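You operate a simulated robot arm through the tools that you are given. There is no shell and no other tool.

You run a simulated robot arm. Do the job below in one go: nothing can be reset, and whatever is moved stays where it is left.

## Task
Pull the blue-tip air plug, then jog the green weaver's handwheel to its timing mark.
Fine: plug on the tool shelf; yellow lever down to jog, up again after.

The check looks at the end state, three seconds after you hand in, the way a careful person would. Anything else that was tipped, shoved, dropped, spilled or broken makes it a failure.

## Robot
A 7-joint arm with a two-finger parallel gripper, fixed in place. Base frame: the origin is at the foot of the arm, x ahead of it, y to its left, z up. Readings come in m, rad, newtons and seconds.
With the tool pointing down near the work surface it reaches from about 0.1 to 0.36 m from the base axis. Its first joint turns from -2.897 to 2.897 rad. Payload 1.57 kg.
The tool frame sits at the grasp point between the pads (the TCP): z along the fingers, y along the line on which they close. The tips reach 0.03 m beyond it. Largest opening 0.08 m; finger width 0.017, thickness 0.012; the body of the gripper, 0.04 by 0.082 m, starts 0.08 m behind the TCP.
Orientation is that of the tool frame in the base frame, as a unit quaternion [x, y, z, w]. With the fingers straight down and closing along the base's y, the tool's x points along the base's -x, its y along +y and its z along -z.

## Interface
- The arm moves only by the tool arm_command. Its argument "deltas" is a list of rows, each a list of 3 entries, a list of its own where there are three numbers: the shift along the tool's x, y, z in units of 25 mm (1.0 is 25 mm), then the turn, a rotation vector about the tool's x, y, z in units of 6 degrees (1.0 is 6 degrees), then the finger opening in mm, from 0 to 80. In form: [[[tx, ty, tz], [rx, ry, rz], gripper], ...]. A call has 1 to 20 rows; each row shifts and turns the commanded pose from where the row before left it, along the tool's axes as they then stand. A call with a number of a shift or a turn outside -1 to 1 is refused whole. Rows are played at 5 a second. More than 0.05 m and 0.15 rad between two rows, or a gripper value outside its range, and nothing of the call is played. Where a pose cannot be reached the arm comes as near as it can. A force on the tool above 50 N (or 10 N above the force at the start of the call, whichever is more), or a blocked arm, ends the call early, and 0.2 s more pass. Each finger travels about 0.072 m/s and halts on what it meets, pressing with about 36 N; the grip force reading is that of the motor and also rises with nothing between the fingers. The clock runs only during rows and for 0.2 s after the last one: add rows that do not move to give the fingers time. The reply holds the time, the measured pose of the TCP, the force on the tool along the base axes, the opening and the grip force, in the units named above and with some noise, with the torque about the TCP (base axes, N m) and any sound that the robot's microphone picked up, and new pictures: "pictures" is both (left out), scene, wrist or none.
- Cameras (640 x 400 px; columns grow to the right, rows downward): "scene" is fixed at [0.0462, 0.4848, 1.3018]; the picture's right is [-0.66, -0.75, 0.00], its down [-0.35, 0.31, -0.88] and it looks along [0.66, -0.58, -0.47] (base axes); focal length 324 px, centre (320, 200). "wrist" rides on the gripper at [0.072, -0.007, -0.122] in the tool frame; the picture's right is [0.09, 1.00, 0.00], its down [-0.84, 0.08, -0.54] and it looks along [-0.54, 0.05, 0.84] (tool axes); focal length 238 px, centre (320, 200). There is no depth. A picture from a camera that has moved, and an enlarged one, comes with that camera's place and axes in the base frame and with its lens. The place of the scene camera against the robot may be out by one fixed shift of up to 0.025 m in any direction.
- move_column(by): slides the trunk up (or, below 0, down) by that many m; the arm rides with it, the base frame stays. It gives what a move gives, with no picture.
- zoom(camera, box): a new picture of the part [left, top, right, bottom] of that camera's present view, enlarged. The clock stands still meanwhile.
- close_job(): hands the job in; it is judged then, once.

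Places have to be worked out from the pictures, the camera data and where the tool is seen. Open the gripper and draw the arm clear of the work before you hand the job in, unless the task says otherwise.

The tools are called after "Call:" by a JSON object that holds its "method" and its "body". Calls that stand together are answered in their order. arm_command: Moves the arm, as the interface text tells. Its arguments: {"type":"object","properties":{"deltas":{"type":"array","items":{"type":"array"}},"pictures":{"type":"string","enum":["both","scene","wrist","none"]}},"required":["deltas"]} The other tools are called the same way: move_column (by) slides the trunk up or down; zoom (camera, box) takes an enlarged picture of a part of a camera's view; close_job () hands the job in.

At the start:

```text
time_s: 0.0
eef_pos: [0.3434, 0.1183, 1.1494]
orientation: [0.0, 1.0, 0.0, 0.0]
wrist_force: [-0.1, 0.2, -1.0]
torque: [-0.04, 0.0, -0.01]
gripper_width: 0.08
grip_force: 0.1
trunk travel left (down, up): [-0.6, 0.39]
```

scene: 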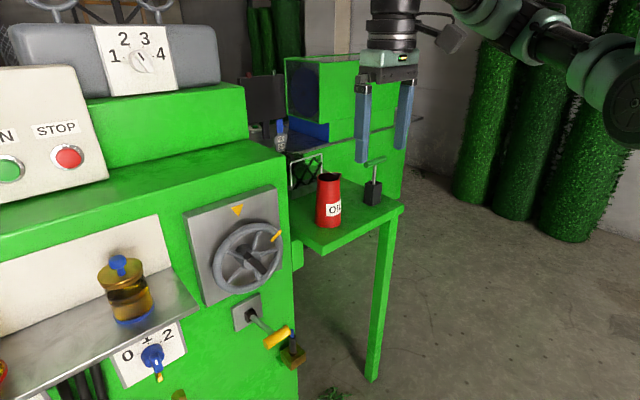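
wrist: 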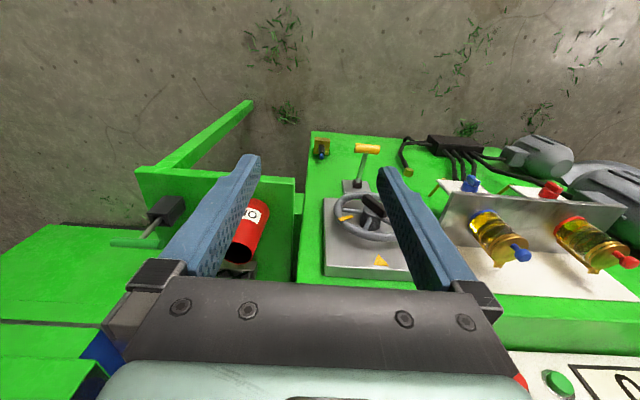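

I start by looking closely at the parts: the wheel, lever, plug and shelf in both camera views.

Call:
{"method": "zoom", "body": {"camera": "scene", "box": [180, 180, 320, 400]}}

Call:
{"method": "zoom", "body": {"camera": "scene", "box": [230, 120, 430, 260]}}

Call:
{"method": "zoom", "body": {"camera": "wrist", "box": [290, 120, 450, 290]}}

Call:
{"method": "zoom", "body": {"camera": "scene", "box": [0, 220, 220, 400]}}

Call:
{"method": "zoom", "body": {"camera": "wrist", "box": [400, 120, 640, 280]}}

```text
1.82 times, centred on (250, 290) of scene
camera zoom: at [0.0462, 0.4848, 1.3018], right [-0.66, -0.75, 0.0], down [-0.35, 0.31, -0.88], along [0.66, -0.58, -0.47], focal length 588 px, centre (447, 36)
```

zoom: 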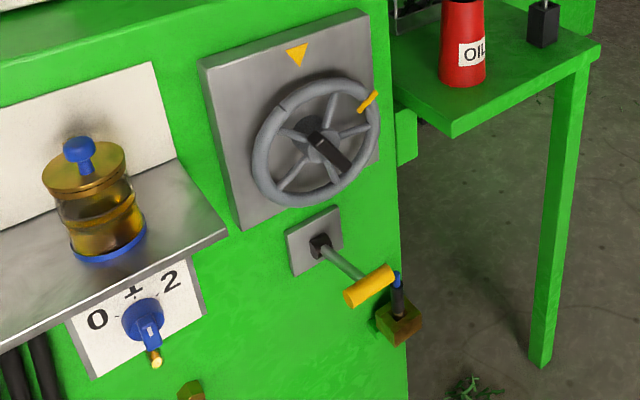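

```text
2.86 times, centred on (330, 190) of scene
camera zoom: at [0.0462, 0.4848, 1.3018], right [-0.66, -0.75, 0.0], down [-0.35, 0.31, -0.88], along [0.66, -0.58, -0.47], focal length 924 px, centre (291, 229)
```

zoom: 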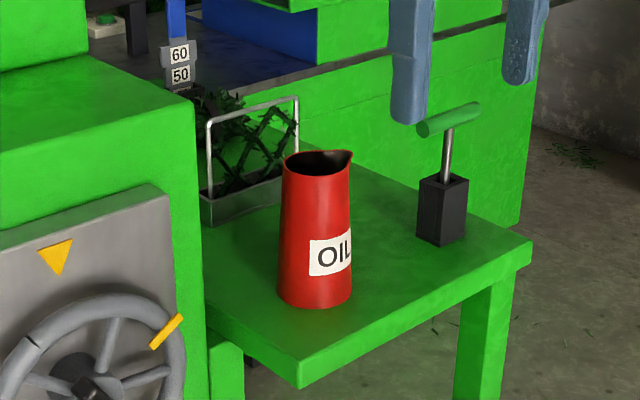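

```text
2.35 times, centred on (370, 205) of wrist
camera zoom: at [0.2726, 0.1118, 1.2698], right [-0.09, 1.0, 0.0], down [0.84, 0.08, 0.54], along [0.54, 0.05, -0.84], focal length 561 px, centre (202, 188)
```

zoom: 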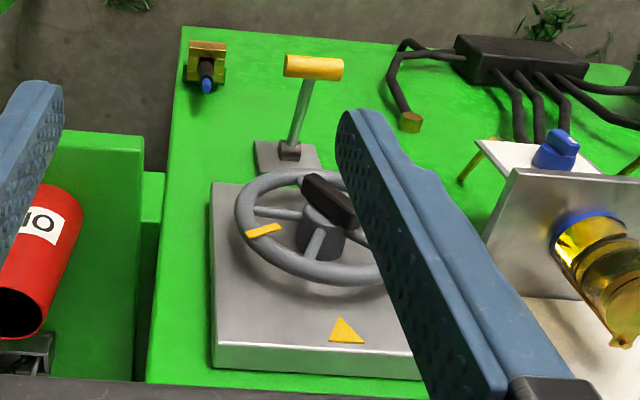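

```text
2.22 times, centred on (110, 310) of scene
camera zoom: at [0.0462, 0.4848, 1.3018], right [-0.66, -0.75, 0.0], down [-0.35, 0.31, -0.88], along [0.66, -0.58, -0.47], focal length 719 px, centre (787, -44)
```

zoom: 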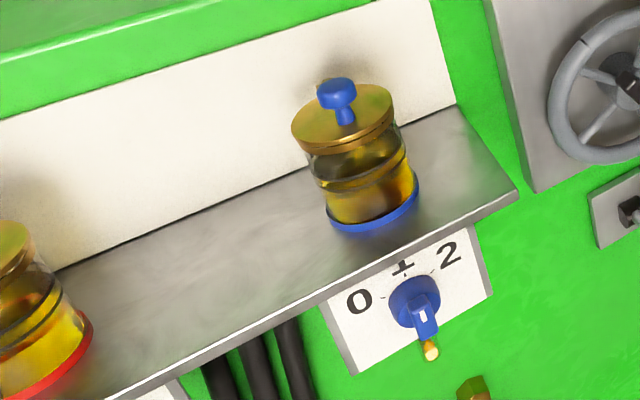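

```text
2.50 times, centred on (520, 200) of wrist
camera zoom: at [0.2726, 0.1118, 1.2698], right [-0.09, 1.0, 0.0], down [0.84, 0.08, 0.54], along [0.54, 0.05, -0.84], focal length 596 px, centre (-180, 200)
```

zoom: 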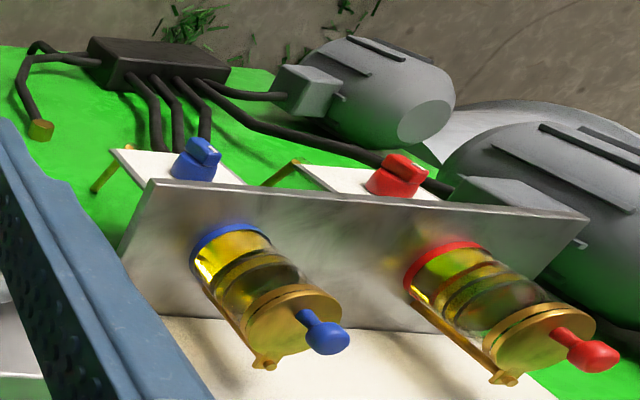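

The machine face looks to be at about x≈0.58. My estimates are: wheel hub bar near (0.52, 0.24, 0.88), lever handle near (0.465, 0.24, 0.72), plug tip near (0.57, 0.14, 0.54), shelf top near z≈0.86. The space in front (x<0.45) is clear, so I lower the trunk part way to get a second viewpoint.

Call:
{"method": "move_column", "body": {"by": -0.25}}

Call:
{"method": "arm_command", "body": {"deltas": [[[0, 0, 0], [0, 0, 0], 80]], "pictures": "both"}}

```text
time_s: 2.6
eef_pos: [0.3434, 0.1169, 0.8989]
orientation: [0.0, 1.0, 0.001, -0.001]
wrist_force: [-0.3, 0.4, 0.0]
torque: [0.01, 0.02, 0.03]
gripper_width: 0.0802
grip_force: 0.0
trunk travel left (down, up): [-0.35, 0.64]
```

```text
time_s: 3.0
eef_pos: [0.3435, 0.1177, 0.8988]
orientation: [0.0, 1.0, -0.001, 0.0]
wrist_force: [0.3, -0.4, 0.0]
torque: [-0.01, 0.0, -0.03]
gripper_width: 0.0798
grip_force: 0.1
trunk travel left (down, up): [-0.35, 0.64]
camera wrist: at [0.2726, 0.1118, 1.0199], right [-0.09, 1.0, 0.0], down [0.84, 0.08, 0.54], along [0.54, 0.05, -0.84], focal length 238 px, centre (320, 200)
```

scene: 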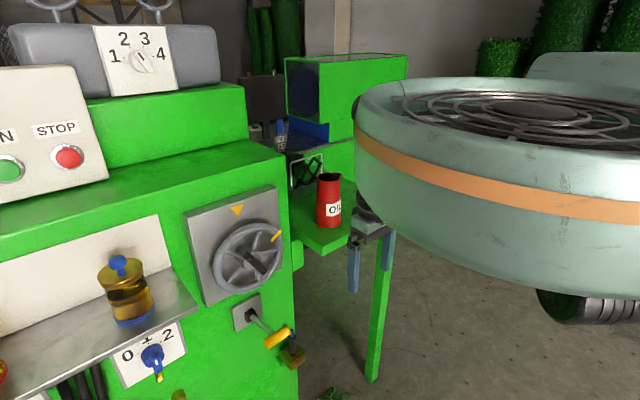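
wrist: 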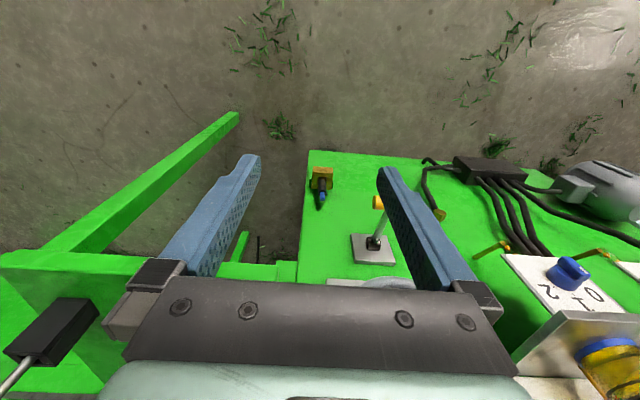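

The descent was clean. Now I look closer at the plug and lever from this height.

Call:
{"method": "zoom", "body": {"camera": "wrist", "box": [270, 130, 390, 220]}}

Call:
{"method": "zoom", "body": {"camera": "scene", "box": [240, 310, 340, 390]}}

Call:
{"method": "zoom", "body": {"camera": "scene", "box": [180, 180, 300, 310]}}

```text
4.44 times, centred on (330, 175) of wrist
camera zoom: at [0.2726, 0.1118, 1.0199], right [-0.09, 1.0, 0.0], down [0.84, 0.08, 0.54], along [0.54, 0.05, -0.84], focal length 1059 px, centre (276, 311)
```

zoom: 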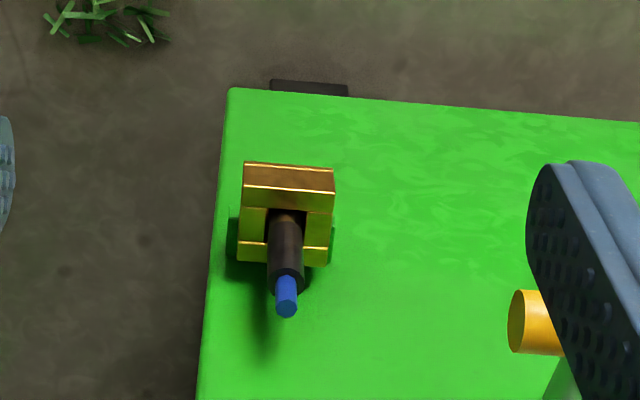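

```text
5.00 times, centred on (290, 350) of scene
camera zoom: at [0.0462, 0.4848, 1.3018], right [-0.66, -0.75, 0.0], down [-0.35, 0.31, -0.88], along [0.66, -0.58, -0.47], focal length 1617 px, centre (470, -550)
```

zoom: 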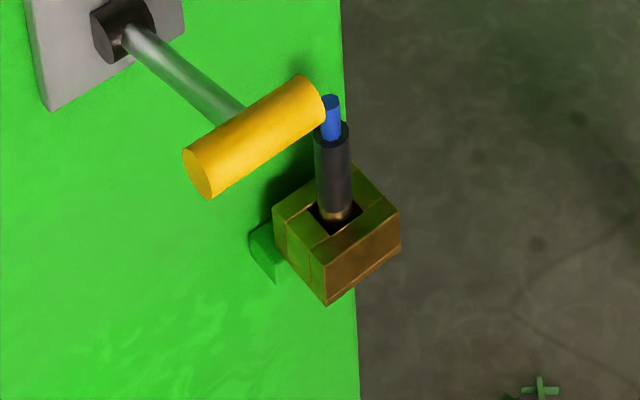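

```text
3.08 times, centred on (240, 245) of scene
camera zoom: at [0.0462, 0.4848, 1.3018], right [-0.66, -0.75, 0.0], down [-0.35, 0.31, -0.88], along [0.66, -0.58, -0.47], focal length 995 px, centre (566, 62)
```

zoom: 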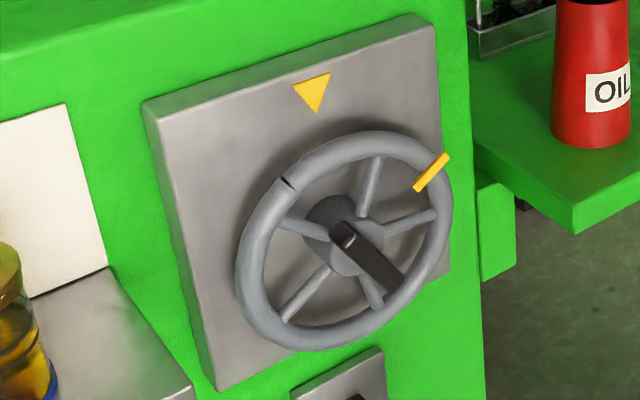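

The plug is a vertical cylinder standing in an open brass socket, tip at about (0.556, 0.144, 0.573), so it lifts straight up. I begin pitching the tool forward (about −tool y) while easing ahead a little, in free space.

Call:
{"method": "arm_command", "body": {"deltas": [[[-0.4, 0, 0], [0, -1, 0], 80], [[-0.398, 0, 0.042], [0, -1, 0], 80], [[-0.391, 0, 0.083], [0, -1, 0], 80], [[-0.38, 0, 0.124], [0, -1, 0], 80], [[-0.365, 0, 0.163], [0, -1, 0], 80], [[-0.346, 0, 0.2], [0, -1, 0], 80], [[-0.324, 0, 0.235], [0, -1, 0], 80], [[0, 0, 0], [0, 0, 0], 80]], "pictures": "both"}}

```text
time_s: 4.8
eef_pos: [0.4147, 0.1169, 0.8987]
orientation: [0.0, 0.933, 0.0, 0.359]
wrist_force: [0.2, -0.5, -0.4]
torque: [-0.03, -0.02, 0.0]
gripper_width: 0.0801
grip_force: 0.0
trunk travel left (down, up): [-0.35, 0.64]
camera wrist: at [0.2798, 0.1112, 0.9403], right [-0.07, 1.0, -0.06], down [0.26, 0.08, 0.96], along [0.96, 0.05, -0.26], focal length 238 px, centre (320, 200)
```

scene: 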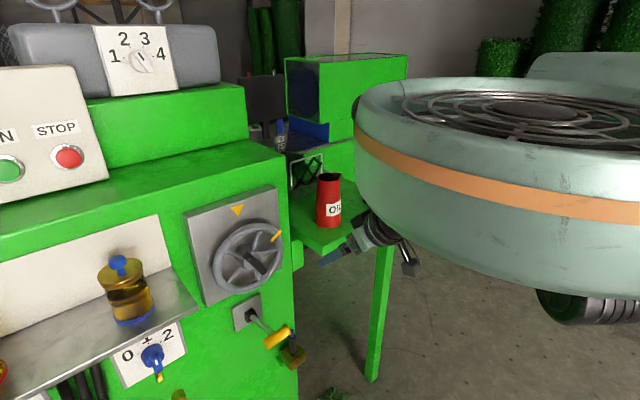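
wrist: 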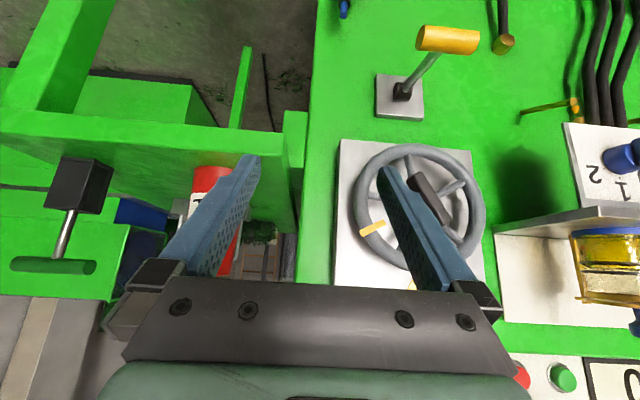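

The arm pitched smoothly. I zoom on the wheel, bar and lever from this near-frontal (upside-down) view.

Call:
{"method": "zoom", "body": {"camera": "wrist", "box": [320, 120, 500, 290]}}

Call:
{"method": "zoom", "body": {"camera": "wrist", "box": [320, 0, 520, 125]}}

Call:
{"method": "zoom", "body": {"camera": "wrist", "box": [0, 80, 320, 290]}}

```text
2.35 times, centred on (410, 205) of wrist
camera zoom: at [0.2798, 0.1112, 0.9403], right [-0.07, 1.0, -0.06], down [0.26, 0.08, 0.96], along [0.96, 0.05, -0.26], focal length 561 px, centre (108, 188)
```

zoom: 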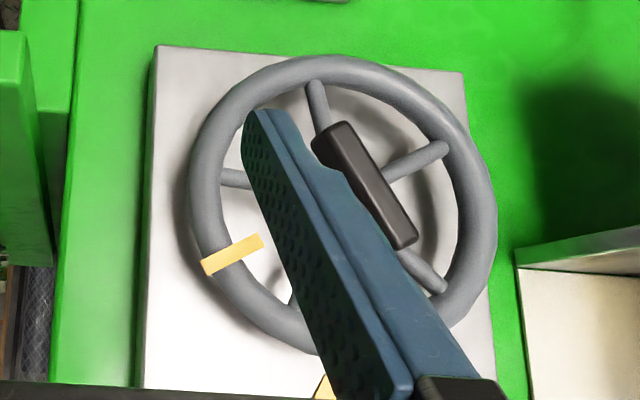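

```text
3.20 times, centred on (420, 62) of wrist
camera zoom: at [0.2798, 0.1112, 0.9403], right [-0.07, 1.0, -0.06], down [0.26, 0.08, 0.96], along [0.96, 0.05, -0.26], focal length 763 px, centre (0, 640)
```

zoom: 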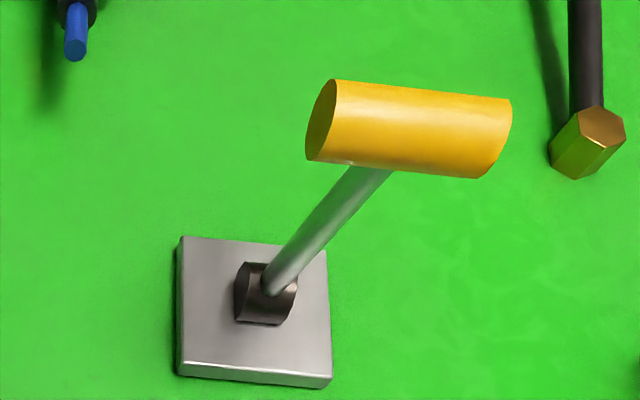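

```text
1.90 times, centred on (160, 185) of wrist
camera zoom: at [0.2798, 0.1112, 0.9403], right [-0.07, 1.0, -0.06], down [0.26, 0.08, 0.96], along [0.96, 0.05, -0.26], focal length 454 px, centre (625, 229)
```

zoom: 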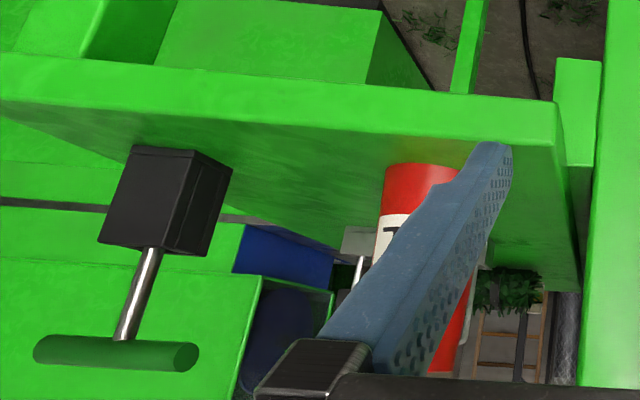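

The wheel centre comes out near (y 0.240, z 0.868), rim radius about 0.077. The rim's yellow mark sits roughly 60° clockwise of top, and the grip bar lies about 33° left of vertical. I continue pitching the tool to horizontal.

Call:
{"method": "arm_command", "body": {"deltas": [[[0, 0, 0], [0, -1, 0], 80], [[0, 0, 0], [0, -1, 0], 80], [[0, 0, 0], [0, -1, 0], 80], [[0, 0, 0], [0, -1, 0], 80], [[0, 0, 0], [0, -1, 0], 80], [[0, 0, 0], [0, -1, 0], 80], [[0, 0, 0], [0, -1, 0], 80], [[0, 0, 0], [0, -1, 0], 80], [[0, 0, 0], [0, 0, 0], 80]], "pictures": "both"}}

```text
time_s: 6.8
eef_pos: [0.4537, 0.1478, 0.9049]
orientation: [0.0, 0.706, -0.001, 0.708]
wrist_force: [-0.3, -0.1, -0.4]
torque: [-0.01, 0.0, 0.01]
gripper_width: 0.08
grip_force: 0.1
out of reach, approached as far as the arm can: row 2, 3, 4, 5, 6
trunk travel left (down, up): [-0.35, 0.64]
camera wrist: at [0.3325, 0.142, 0.8326], right [0.0, 1.0, -0.09], down [-0.54, 0.08, 0.84], along [0.84, 0.05, 0.54], focal length 238 px, centre (320, 200)
```

scene: 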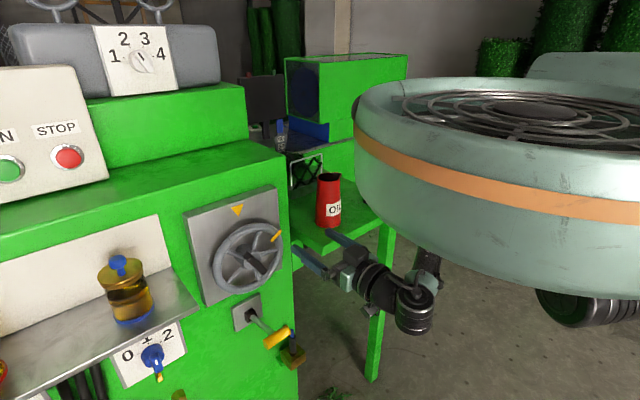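
wrist: 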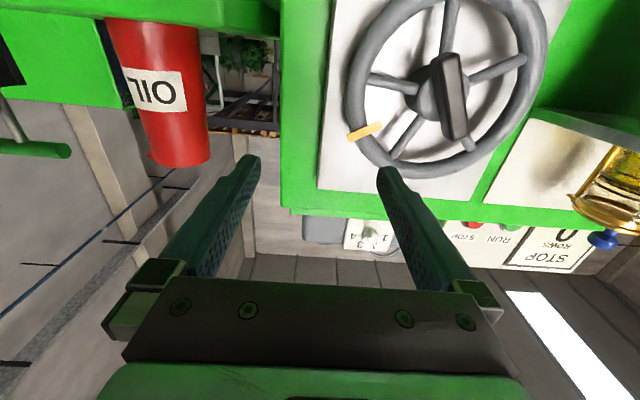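

The arm ended horizontal but could not stay that close in; it settled at (0.454, 0.148, 0.905). I check the wheel, triangle and surroundings from here before moving on.

Call:
{"method": "zoom", "body": {"camera": "wrist", "box": [310, 0, 570, 200]}}

Call:
{"method": "zoom", "body": {"camera": "scene", "box": [230, 180, 450, 350]}}

```text
2.00 times, centred on (440, 100) of wrist
camera zoom: at [0.3325, 0.142, 0.8326], right [0.0, 1.0, -0.09], down [-0.54, 0.08, 0.84], along [0.84, 0.05, 0.54], focal length 477 px, centre (80, 400)
```

zoom: 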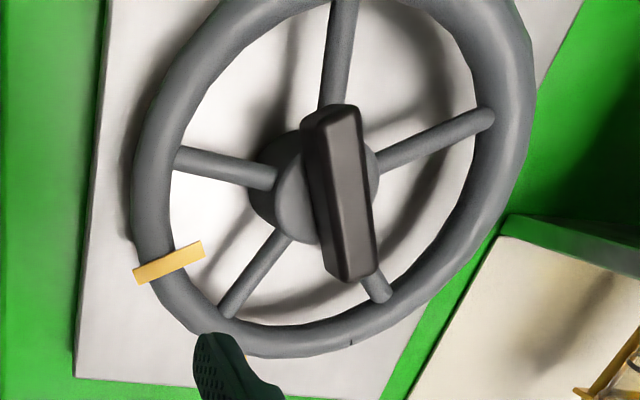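

```text
2.35 times, centred on (340, 265) of scene
camera zoom: at [0.0462, 0.4848, 1.3018], right [-0.66, -0.75, 0.0], down [-0.35, 0.31, -0.88], along [0.66, -0.58, -0.47], focal length 761 px, centre (273, 47)
```

zoom: 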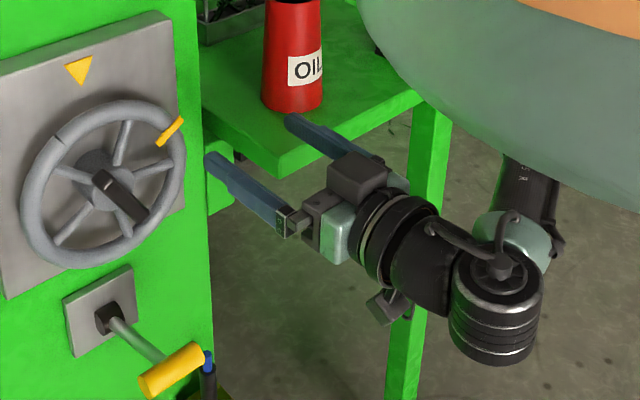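

From here the layout is clear: the shelf's free spot is between the oil can (y≈0) and the T-tool (y≈−0.17). I narrow the fingers and hold still to check the commanded pose is stable before lowering.

Call:
{"method": "arm_command", "body": {"deltas": [[[0, 0, 0], [0, 0, 0], 46], [[0, 0, 0], [0, 0, 0], 46], [[0, 0, 0], [0, 0, 0], 46]], "pictures": "none"}}

Call:
{"method": "move_column", "body": {"by": -0.25}}

Call:
{"method": "arm_command", "body": {"deltas": [[[0, 0, 0], [0, 0, 0], 46]], "pictures": "both"}}

```text
time_s: 7.6
eef_pos: [0.4544, 0.1496, 0.9051]
orientation: [0.001, 0.707, -0.001, 0.707]
wrist_force: [1.4, -0.1, 0.2]
torque: [0.0, 0.03, -0.04]
gripper_width: 0.0461
grip_force: 0.0
trunk travel left (down, up): [-0.35, 0.64]
```

```text
time_s: 10.2
eef_pos: [0.4532, 0.1473, 0.6551]
orientation: [0.0, 0.707, 0.0, 0.707]
wrist_force: [-0.3, -0.4, -0.6]
torque: [-0.01, 0.03, -0.03]
gripper_width: 0.046
grip_force: 0.0
trunk travel left (down, up): [-0.1, 0.89]
```

```text
time_s: 10.6
eef_pos: [0.4533, 0.1489, 0.6559]
orientation: [0.0, 0.707, 0.0, 0.707]
wrist_force: [-0.2, 0.1, 0.7]
torque: [0.02, 0.01, 0.01]
gripper_width: 0.0461
grip_force: 0.0
trunk travel left (down, up): [-0.1, 0.89]
camera wrist: at [0.3324, 0.1422, 0.5828], right [0.0, 1.0, -0.09], down [-0.54, 0.08, 0.84], along [0.84, 0.05, 0.54], focal length 238 px, centre (320, 200)
```

scene: 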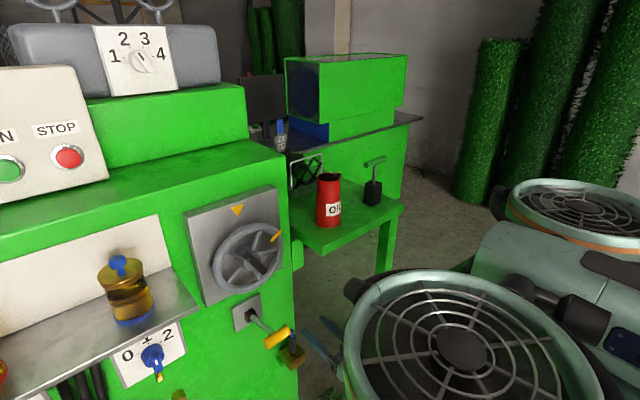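
wrist: 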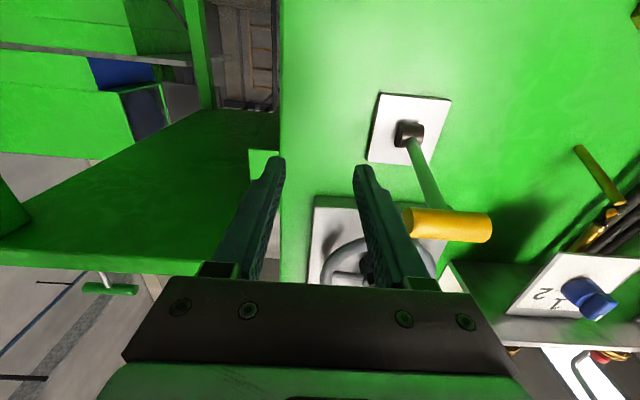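

The gripper is now below the lever level, in front of the socket. The camera is under the hand looking up; I test rolling the tool about its axis in free space so the camera can end up above the hand.

Call:
{"method": "arm_command", "body": {"deltas": [[[0, 0, 0], [0, 0, 1], 46], [[0, 0, 0], [0, 0, 1], 46], [[0, 0, 0], [0, 0, 1], 46], [[0, 0, 0], [0, 0, 1], 46], [[0, 0, 0], [0, 0, 1], 46], [[0, 0, 0], [0, 0, 1], 46], [[0, 0, 0], [0, 0, 1], 46], [[0, 0, 0], [0, 0, 1], 46], [[0, 0, 0], [0, 0, 1], 46], [[0, 0, 0], [0, 0, 1], 46], [[0, 0, 0], [0, 0, 0], 46]], "pictures": "wrist"}}

```text
time_s: 13.0
eef_pos: [0.4527, 0.1476, 0.6547]
orientation: [0.354, 0.611, 0.355, 0.613]
wrist_force: [-0.4, -0.2, 0.1]
torque: [0.02, 0.0, 0.03]
gripper_width: 0.046
grip_force: 0.0
trunk travel left (down, up): [-0.1, 0.89]
camera wrist: at [0.332, 0.2074, 0.6133], right [0.0, 0.58, 0.82], down [-0.54, -0.69, 0.48], along [0.84, -0.44, 0.31], focal length 238 px, centre (320, 200)
```

wrist: 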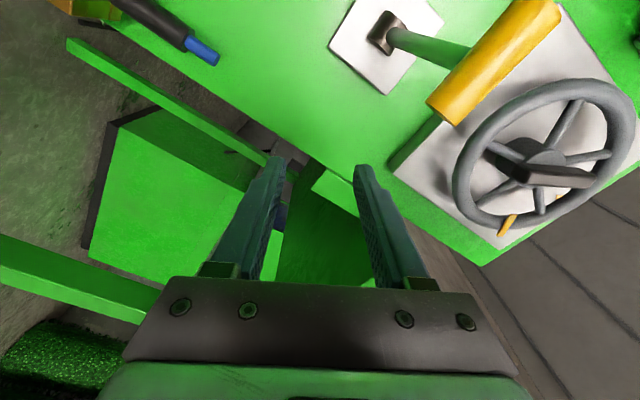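

The roll works freely. I continue the roll toward 180° so the camera ends above the hand.

Call:
{"method": "arm_command", "body": {"deltas": [[[0, 0, 0], [0, 0, 1], 46], [[0, 0, 0], [0, 0, 1], 46], [[0, 0, 0], [0, 0, 1], 46], [[0, 0, 0], [0, 0, 1], 46], [[0, 0, 0], [0, 0, 1], 46], [[0, 0, 0], [0, 0, 1], 46], [[0, 0, 0], [0, 0, 1], 46], [[0, 0, 0], [0, 0, 1], 46], [[0, 0, 0], [0, 0, 1], 46], [[0, 0, 0], [0, 0, 1], 46], [[0, 0, 0], [0, 0, 0], 46]], "pictures": "wrist"}}

```text
time_s: 15.4
eef_pos: [0.4534, 0.1491, 0.6553]
orientation: [0.612, 0.353, 0.613, 0.354]
wrist_force: [-0.3, -0.6, 0.4]
torque: [0.03, -0.02, -0.03]
gripper_width: 0.0457
grip_force: 0.1
trunk travel left (down, up): [-0.1, 0.89]
camera wrist: at [0.3318, 0.2154, 0.6845], right [0.0, -0.42, 0.91], down [-0.54, -0.76, -0.35], along [0.84, -0.49, -0.23], focal length 238 px, centre (320, 200)
```

wrist: 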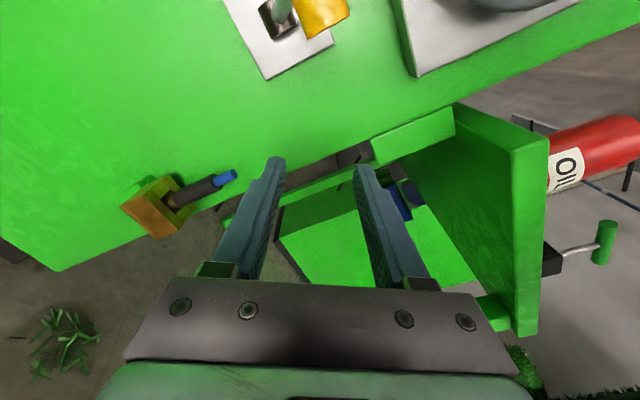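

Plug and socket are now in view. I complete the roll to 180° and look again.

Call:
{"method": "arm_command", "body": {"deltas": [[[0, 0, 0], [0, 0, 1], 46], [[0, 0, 0], [0, 0, 1], 46], [[0, 0, 0], [0, 0, 1], 46], [[0, 0, 0], [0, 0, 1], 46], [[0, 0, 0], [0, 0, 1], 46], [[0, 0, 0], [0, 0, 1], 46], [[0, 0, 0], [0, 0, 1], 46], [[0, 0, 0], [0, 0, 1], 46], [[0, 0, 0], [0, 0, 1], 46], [[0, 0, 0], [0, 0, 1], 46], [[0, 0, 0], [0, 0, 0], 46]], "pictures": "wrist"}}

Call:
{"method": "zoom", "body": {"camera": "wrist", "box": [220, 150, 420, 290]}}

```text
time_s: 17.8
eef_pos: [0.4538, 0.1497, 0.6548]
orientation: [0.707, -0.002, 0.708, 0.0]
wrist_force: [0.2, -0.9, -0.2]
torque: [0.0, 0.02, 0.02]
gripper_width: 0.046
grip_force: 0.1
trunk travel left (down, up): [-0.1, 0.89]
camera wrist: at [0.3327, 0.1556, 0.7266], right [0.0, -1.0, 0.09], down [-0.54, -0.08, -0.84], along [0.84, -0.05, -0.54], focal length 238 px, centre (320, 200)
```

wrist: 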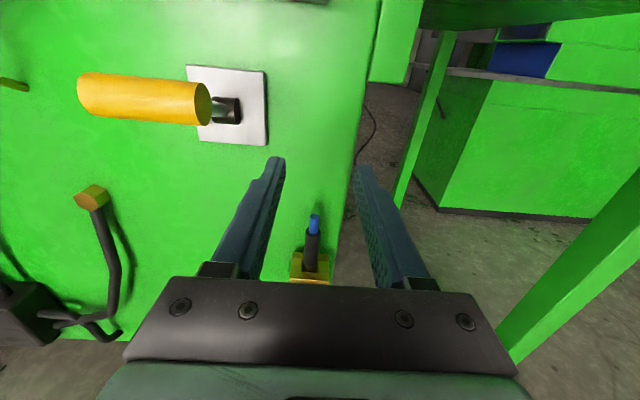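

```text
2.86 times, centred on (320, 220) of wrist
camera zoom: at [0.3327, 0.1556, 0.7266], right [0.0, -1.0, 0.09], down [-0.54, -0.08, -0.84], along [0.84, -0.05, -0.54], focal length 681 px, centre (320, 143)
```

zoom: 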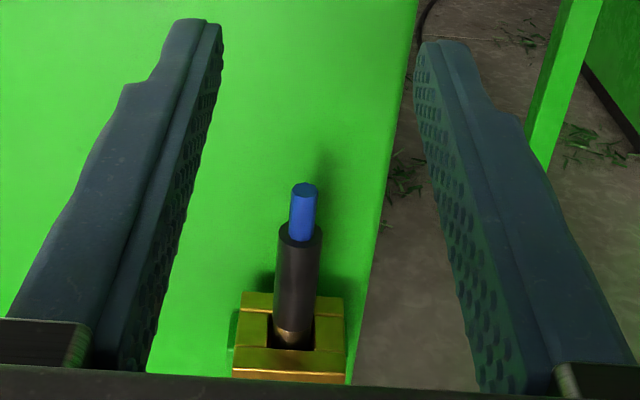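

The upright view gives the plug's blue tip near (0.574, 0.1455, 0.543), a black body about 20 mm thick from z≈0.52 to 0.46, and a brass block top near 0.475. I lower the trunk, then bring the hand down and a bit forward toward grasp height z≈0.497.

Call:
{"method": "move_column", "body": {"by": -0.09}}

Call:
{"method": "arm_command", "body": {"deltas": [[[-0.6, 0, 0.2], [0, 0, 0], 50], [[-0.6, 0, 0.2], [0, 0, 0], 50], [[-0.6, 0, 0.2], [0, 0, 0], 50], [[0, 0, 0], [0, 0, 0], 50]], "pictures": "both"}}

Call:
{"method": "zoom", "body": {"camera": "wrist", "box": [220, 120, 420, 290]}}

```text
time_s: 19.0
eef_pos: [0.4533, 0.149, 0.5647]
orientation: [0.707, 0.0, 0.707, 0.0]
wrist_force: [0.4, -0.3, 0.0]
torque: [0.0, 0.03, 0.02]
gripper_width: 0.046
grip_force: 0.1
trunk travel left (down, up): [-0.01, 0.98]
```

```text
time_s: 20.0
eef_pos: [0.4698, 0.1494, 0.5199]
orientation: [0.706, 0.0, 0.708, 0.001]
wrist_force: [1.0, -0.8, 0.9]
torque: [-0.01, -0.07, -0.02]
gripper_width: 0.05
grip_force: 0.1
trunk travel left (down, up): [-0.01, 0.98]
camera wrist: at [0.3487, 0.1563, 0.5908], right [0.0, -1.0, 0.09], down [-0.54, -0.08, -0.84], along [0.84, -0.05, -0.54], focal length 238 px, centre (320, 200)
```

scene: 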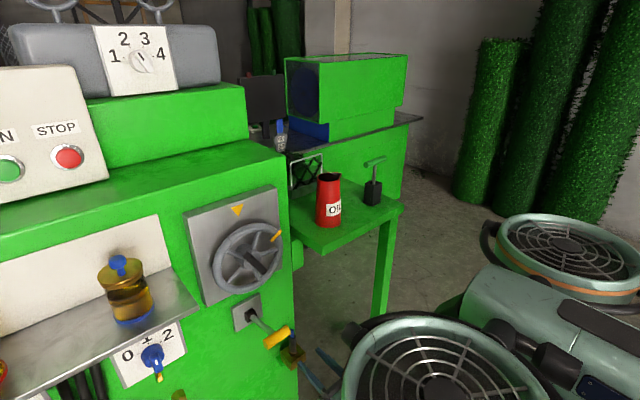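
wrist: 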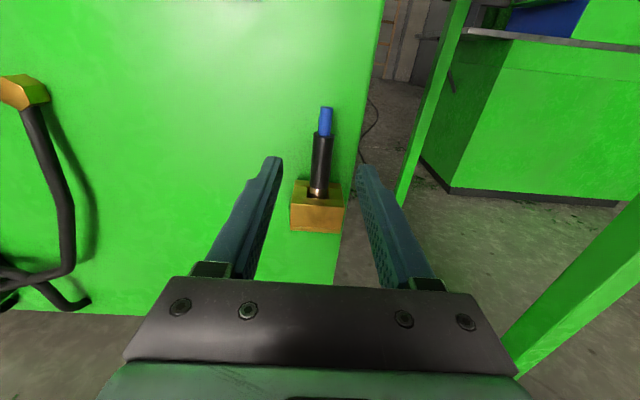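

```text
2.35 times, centred on (320, 205) of wrist
camera zoom: at [0.3487, 0.1563, 0.5908], right [0.0, -1.0, 0.09], down [-0.54, -0.08, -0.84], along [0.84, -0.05, -0.54], focal length 561 px, centre (320, 188)
```

zoom: 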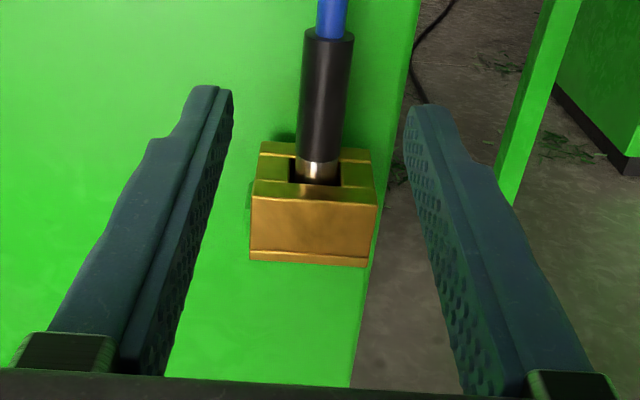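

The plug reads at (≈0.575, 0.1455), body from z≈0.464 to 0.520, ferrule below it in the socket. I drop to z≈0.494, centre in y, and go forward in steps with the fingers straddling it.

Call:
{"method": "arm_command", "body": {"deltas": [[[-0.52, 0.07, 0], [0, 0, 0], 50], [[-0.52, 0.07, 0], [0, 0, 0], 50], [[0, 0, 0.8], [0, 0, 0], 50], [[0, 0, 0.8], [0, 0, 0], 50], [[0, 0, 0], [0, 0, 0], 50]], "pictures": "wrist"}}

Call:
{"method": "zoom", "body": {"camera": "wrist", "box": [220, 80, 420, 280]}}

```text
time_s: 21.2
eef_pos: [0.5073, 0.1448, 0.4937]
orientation: [0.707, -0.001, 0.708, 0.001]
wrist_force: [-0.1, 0.5, 0.4]
torque: [0.0, -0.05, -0.01]
gripper_width: 0.0501
grip_force: 0.0
trunk travel left (down, up): [-0.01, 0.98]
camera wrist: at [0.386, 0.1526, 0.5648], right [0.0, -1.0, 0.09], down [-0.54, -0.08, -0.84], along [0.84, -0.05, -0.54], focal length 238 px, centre (320, 200)
```

wrist: 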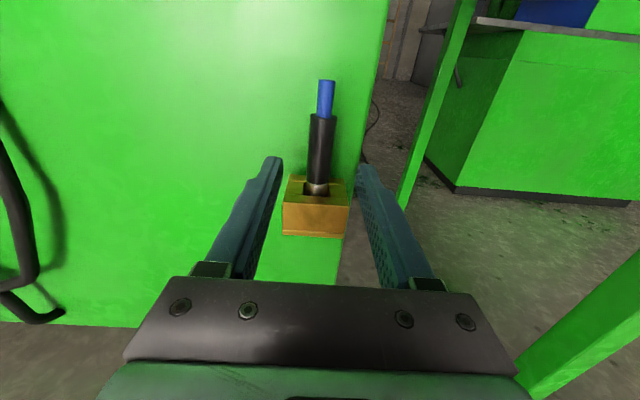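

```text
2.00 times, centred on (320, 180) of wrist
camera zoom: at [0.386, 0.1526, 0.5648], right [0.0, -1.0, 0.09], down [-0.54, -0.08, -0.84], along [0.84, -0.05, -0.54], focal length 477 px, centre (320, 240)
```

zoom: 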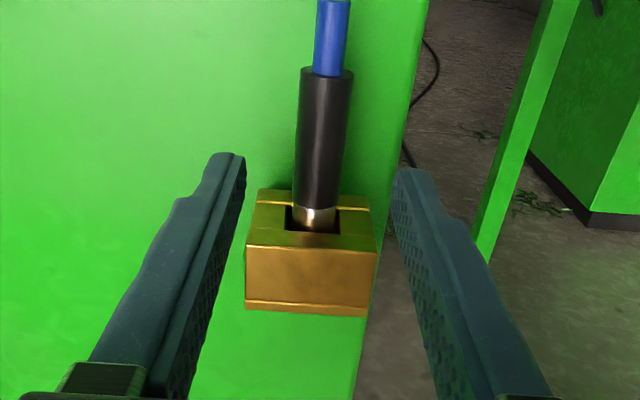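

The plug is centred between the fingers. I advance the remaining ~53 mm with the fingers passing either side of the body.

Call:
{"method": "arm_command", "body": {"deltas": [[[0, 0, 0.7], [0, 0, 0], 50], [[0, 0, 0.7], [0, 0, 0], 50], [[0, 0, 0.7], [0, 0, 0], 50], [[0, 0, 0], [0, 0, 0], 50]], "pictures": "both"}}

Call:
{"method": "zoom", "body": {"camera": "wrist", "box": [220, 80, 420, 280]}}

Call:
{"method": "zoom", "body": {"camera": "scene", "box": [240, 310, 340, 400]}}

```text
time_s: 22.2
eef_pos: [0.5584, 0.1455, 0.4945]
orientation: [0.707, 0.0, 0.707, 0.0]
wrist_force: [0.8, 0.0, -0.1]
torque: [0.02, 0.01, 0.01]
gripper_width: 0.0499
grip_force: 0.1
trunk travel left (down, up): [-0.01, 0.98]
camera wrist: at [0.4376, 0.1527, 0.566], right [0.0, -1.0, 0.09], down [-0.54, -0.08, -0.84], along [0.84, -0.05, -0.54], focal length 238 px, centre (320, 200)
```

scene: 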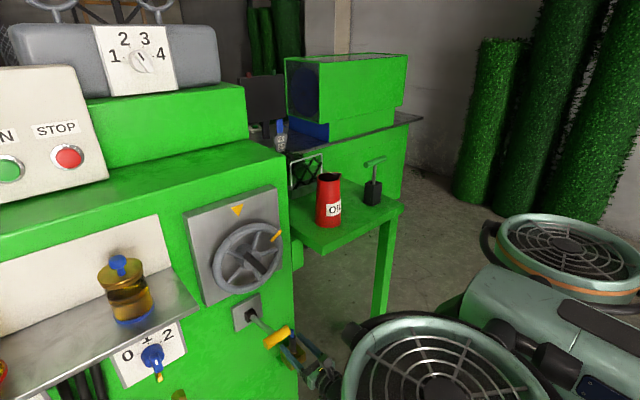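
wrist: 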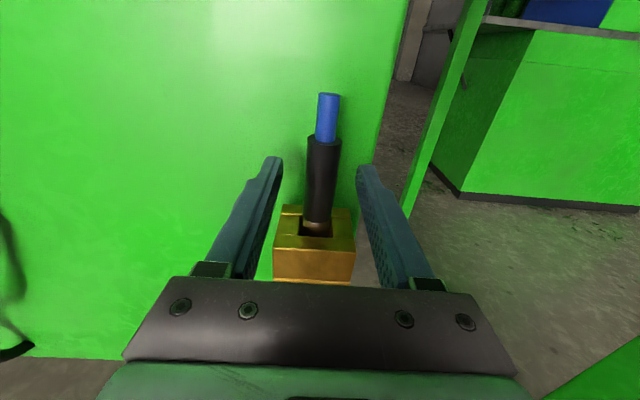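

```text
2.00 times, centred on (320, 180) of wrist
camera zoom: at [0.4376, 0.1527, 0.566], right [0.0, -1.0, 0.09], down [-0.54, -0.08, -0.84], along [0.84, -0.05, -0.54], focal length 477 px, centre (320, 240)
```

zoom: 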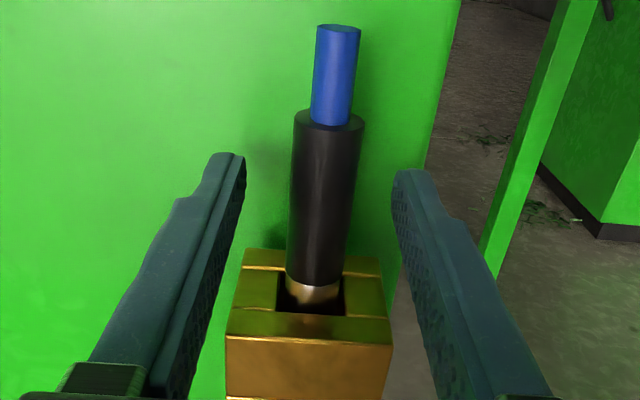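

```text
4.44 times, centred on (290, 355) of scene
camera zoom: at [0.0462, 0.4848, 1.3018], right [-0.66, -0.75, 0.0], down [-0.35, 0.31, -0.88], along [0.66, -0.58, -0.47], focal length 1438 px, centre (453, -489)
```

zoom: 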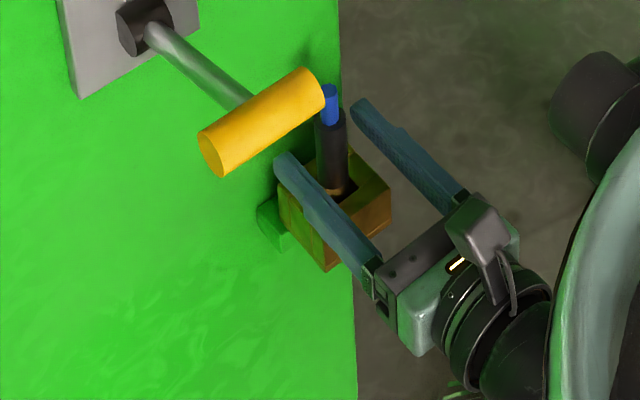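

The fingers straddle the plug body at mid-height. I close the gripper on it, holding position.

Call:
{"method": "arm_command", "body": {"deltas": [[[0, 0, 0], [0, 0, 0], 10], [[0, 0, 0], [0, 0, 0], 10], [[0, 0, 0], [0, 0, 0], 10]], "pictures": "wrist"}}

```text
time_s: 23.0
eef_pos: [0.5608, 0.1456, 0.4943]
orientation: [0.707, -0.001, 0.708, 0.001]
wrist_force: [0.2, 0.7, -0.8]
torque: [0.21, -0.01, 0.13]
gripper_width: 0.0128
grip_force: 30.4
trunk travel left (down, up): [-0.01, 0.98]
camera wrist: at [0.4373, 0.1526, 0.5661], right [0.0, -1.0, 0.09], down [-0.54, -0.08, -0.84], along [0.84, -0.05, -0.54], focal length 238 px, centre (320, 200)
```

wrist: 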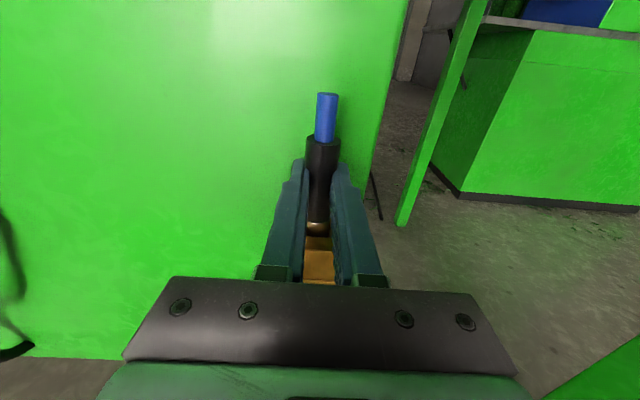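

The grip closed to 12.8 mm with 30 N. I zoom to confirm the plug is truly between the pads.

Call:
{"method": "zoom", "body": {"camera": "wrist", "box": [260, 80, 380, 290]}}

Call:
{"method": "zoom", "body": {"camera": "scene", "box": [260, 310, 350, 400]}}

```text
1.90 times, centred on (320, 185) of wrist
camera zoom: at [0.4373, 0.1526, 0.5661], right [0.0, -1.0, 0.09], down [-0.54, -0.08, -0.84], along [0.84, -0.05, -0.54], focal length 454 px, centre (320, 229)
```

zoom: 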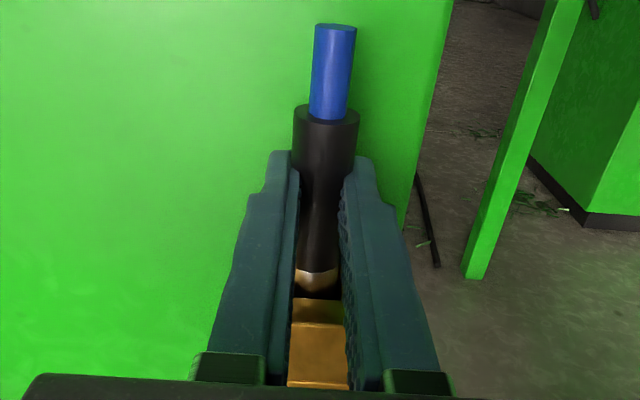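

```text
4.44 times, centred on (305, 355) of scene
camera zoom: at [0.0462, 0.4848, 1.3018], right [-0.66, -0.75, 0.0], down [-0.35, 0.31, -0.88], along [0.66, -0.58, -0.47], focal length 1438 px, centre (387, -489)
```

zoom: 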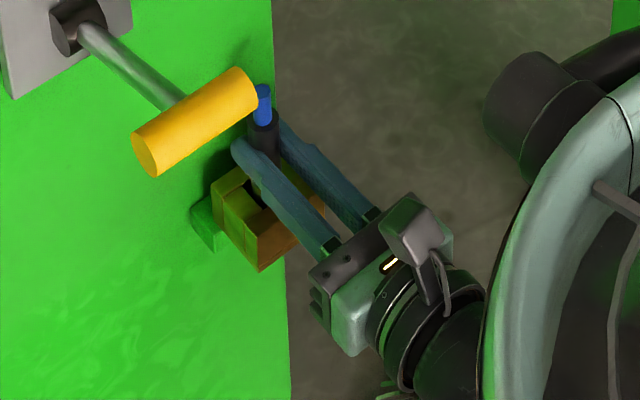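

The plug body is clearly held between the pads. I pull straight up (tool +x is up) slowly, watching the force.

Call:
{"method": "arm_command", "body": {"deltas": [[[0.2, 0, 0], [0, 0, 0], 8], [[0.2, 0, 0], [0, 0, 0], 8], [[0.2, 0, 0], [0, 0, 0], 8], [[0.2, 0, 0], [0, 0, 0], 8], [[0.2, 0, 0], [0, 0, 0], 8], [[0.2, 0, 0], [0, 0, 0], 8], [[0, 0, 0], [0, 0, 0], 8]], "pictures": "wrist"}}

Call:
{"method": "zoom", "body": {"camera": "scene", "box": [260, 310, 350, 400]}}

```text
time_s: 24.6
eef_pos: [0.5597, 0.1452, 0.525]
orientation: [0.706, 0.0, 0.708, 0.0]
wrist_force: [0.1, -0.4, -0.6]
torque: [0.0, 0.03, 0.01]
gripper_width: 0.0198
grip_force: 33.4
trunk travel left (down, up): [-0.01, 0.98]
camera wrist: at [0.438, 0.1521, 0.5951], right [0.0, -1.0, 0.09], down [-0.54, -0.08, -0.84], along [0.84, -0.05, -0.54], focal length 238 px, centre (320, 200)
```

wrist: 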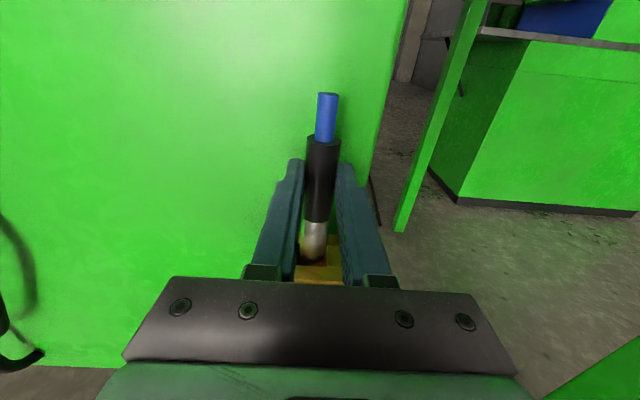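

```text
4.44 times, centred on (305, 355) of scene
camera zoom: at [0.0462, 0.4848, 1.3018], right [-0.66, -0.75, 0.0], down [-0.35, 0.31, -0.88], along [0.66, -0.58, -0.47], focal length 1438 px, centre (387, -489)
```

zoom: 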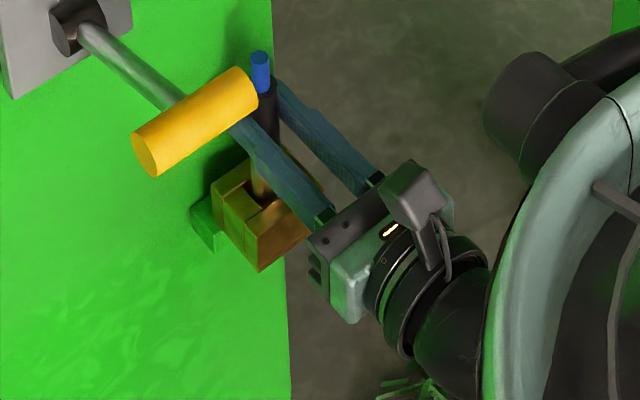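

The plug comes up with the hand (grip 19.8 mm); its silver stem is emerging. I keep lifting straight up until it is clear of the socket.

Call:
{"method": "arm_command", "body": {"deltas": [[[0.3, 0, 0], [0, 0, 0], 8], [[0.3, 0, 0], [0, 0, 0], 8], [[0.3, 0, 0], [0, 0, 0], 8], [[0.3, 0, 0], [0, 0, 0], 8], [[0.3, 0, 0], [0, 0, 0], 8], [[0.3, 0, 0], [0, 0, 0], 8], [[0, 0, 0], [0, 0, 0], 8]], "pictures": "wrist"}}

Call:
{"method": "zoom", "body": {"camera": "scene", "box": [260, 300, 350, 400]}}

Call:
{"method": "zoom", "body": {"camera": "wrist", "box": [260, 80, 380, 290]}}

```text
time_s: 26.2
eef_pos: [0.5602, 0.1455, 0.569]
orientation: [0.707, 0.0, 0.708, 0.0]
wrist_force: [0.5, -0.6, -0.3]
torque: [-0.02, 0.05, 0.0]
gripper_width: 0.0192
grip_force: 32.9
trunk travel left (down, up): [-0.01, 0.98]
camera wrist: at [0.44, 0.1525, 0.6408], right [0.0, -1.0, 0.09], down [-0.54, -0.08, -0.84], along [0.84, -0.05, -0.54], focal length 238 px, centre (320, 200)
```

wrist: 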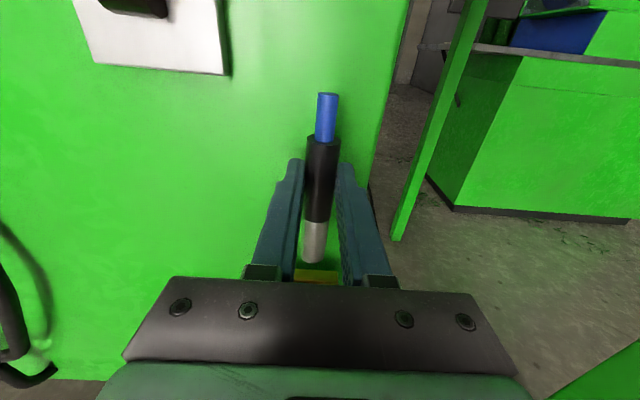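

```text
4.00 times, centred on (305, 350) of scene
camera zoom: at [0.0462, 0.4848, 1.3018], right [-0.66, -0.75, 0.0], down [-0.35, 0.31, -0.88], along [0.66, -0.58, -0.47], focal length 1294 px, centre (380, -400)
```

zoom: 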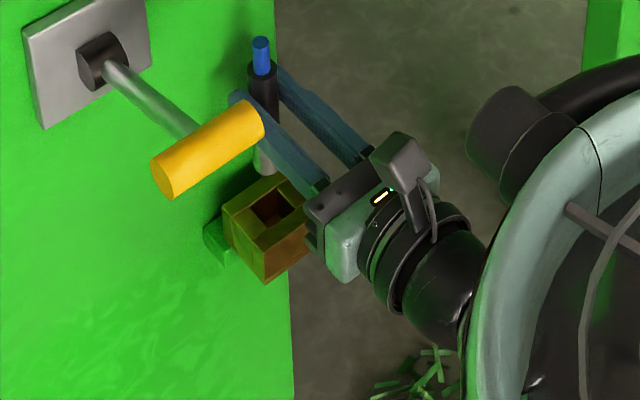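

```text
1.90 times, centred on (320, 185) of wrist
camera zoom: at [0.44, 0.1525, 0.6408], right [0.0, -1.0, 0.09], down [-0.54, -0.08, -0.84], along [0.84, -0.05, -0.54], focal length 454 px, centre (320, 229)
```

zoom: 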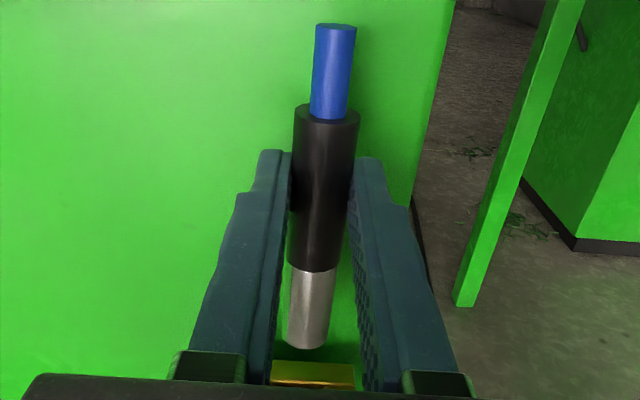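

The plug is free: vertical in the hand, silver stem bottom about 69 mm below the TCP, socket empty. I back straight out from the machine, then raise the trunk well above shelf height.

Call:
{"method": "arm_command", "body": {"deltas": [[[0.2, 0, 0], [0, 0, 0], 8], [[0, 0, -0.7], [0, 0, 0], 8], [[0, 0, -0.8], [0, 0, 0], 8], [[0, 0, -0.8], [0, 0, 0], 8], [[0, 0, -0.8], [0, 0, 0], 8], [[0, 0, -0.7], [0, 0, 0], 8], [[0, 0, 0], [0, 0, 0], 8]], "pictures": "wrist"}}

```text
time_s: 27.8
eef_pos: [0.4657, 0.1461, 0.5757]
orientation: [0.707, -0.001, 0.707, 0.001]
wrist_force: [0.2, 0.5, 0.2]
torque: [-0.02, 0.02, -0.03]
gripper_width: 0.0194
grip_force: 33.2
trunk travel left (down, up): [-0.01, 0.98]
camera wrist: at [0.3447, 0.1532, 0.6455], right [0.0, -1.0, 0.09], down [-0.54, -0.08, -0.84], along [0.84, -0.05, -0.54], focal length 238 px, centre (320, 200)
```

wrist: 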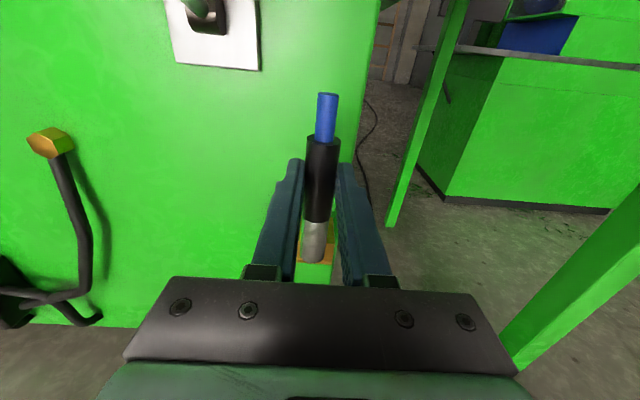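

Clear of the socket with the plug held firmly. I raise the trunk in two stages, checking the view between.

Call:
{"method": "move_column", "body": {"by": 0.25}}

Call:
{"method": "arm_command", "body": {"deltas": [[[0, 0, 0], [0, 0, 0], 8]], "pictures": "both"}}

```text
time_s: 30.4
eef_pos: [0.4669, 0.1466, 0.8244]
orientation: [0.706, -0.001, 0.708, 0.001]
wrist_force: [1.5, -0.3, -0.8]
torque: [0.0, 0.03, 0.03]
gripper_width: 0.0194
grip_force: 33.3
trunk travel left (down, up): [-0.26, 0.73]
```

```text
time_s: 30.8
eef_pos: [0.4668, 0.146, 0.8245]
orientation: [0.707, 0.0, 0.707, 0.0]
wrist_force: [-0.1, 0.2, 0.0]
torque: [0.01, 0.04, 0.0]
gripper_width: 0.0196
grip_force: 32.9
trunk travel left (down, up): [-0.26, 0.73]
camera wrist: at [0.345, 0.1533, 0.8955], right [0.0, -1.0, 0.09], down [-0.54, -0.08, -0.84], along [0.84, -0.05, -0.54], focal length 238 px, centre (320, 200)
```

scene: 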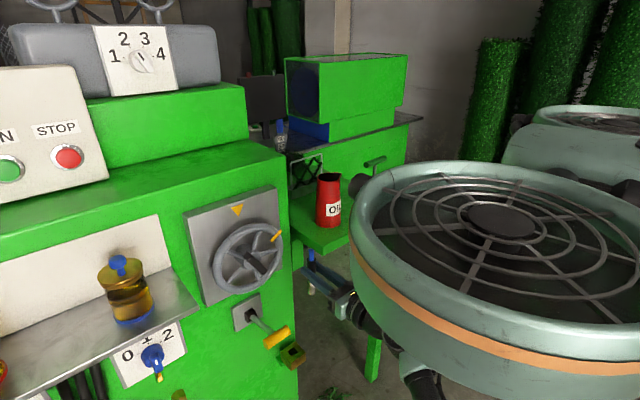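
wrist: 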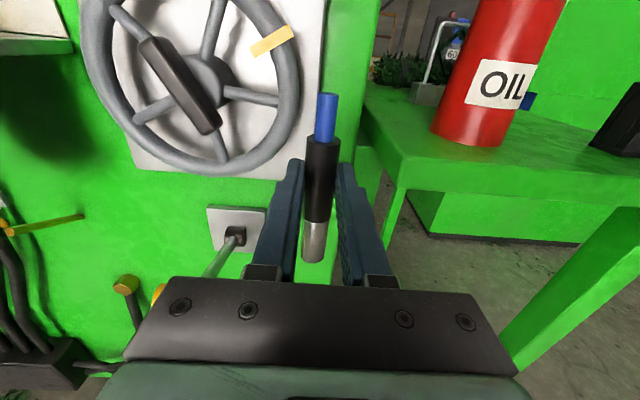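

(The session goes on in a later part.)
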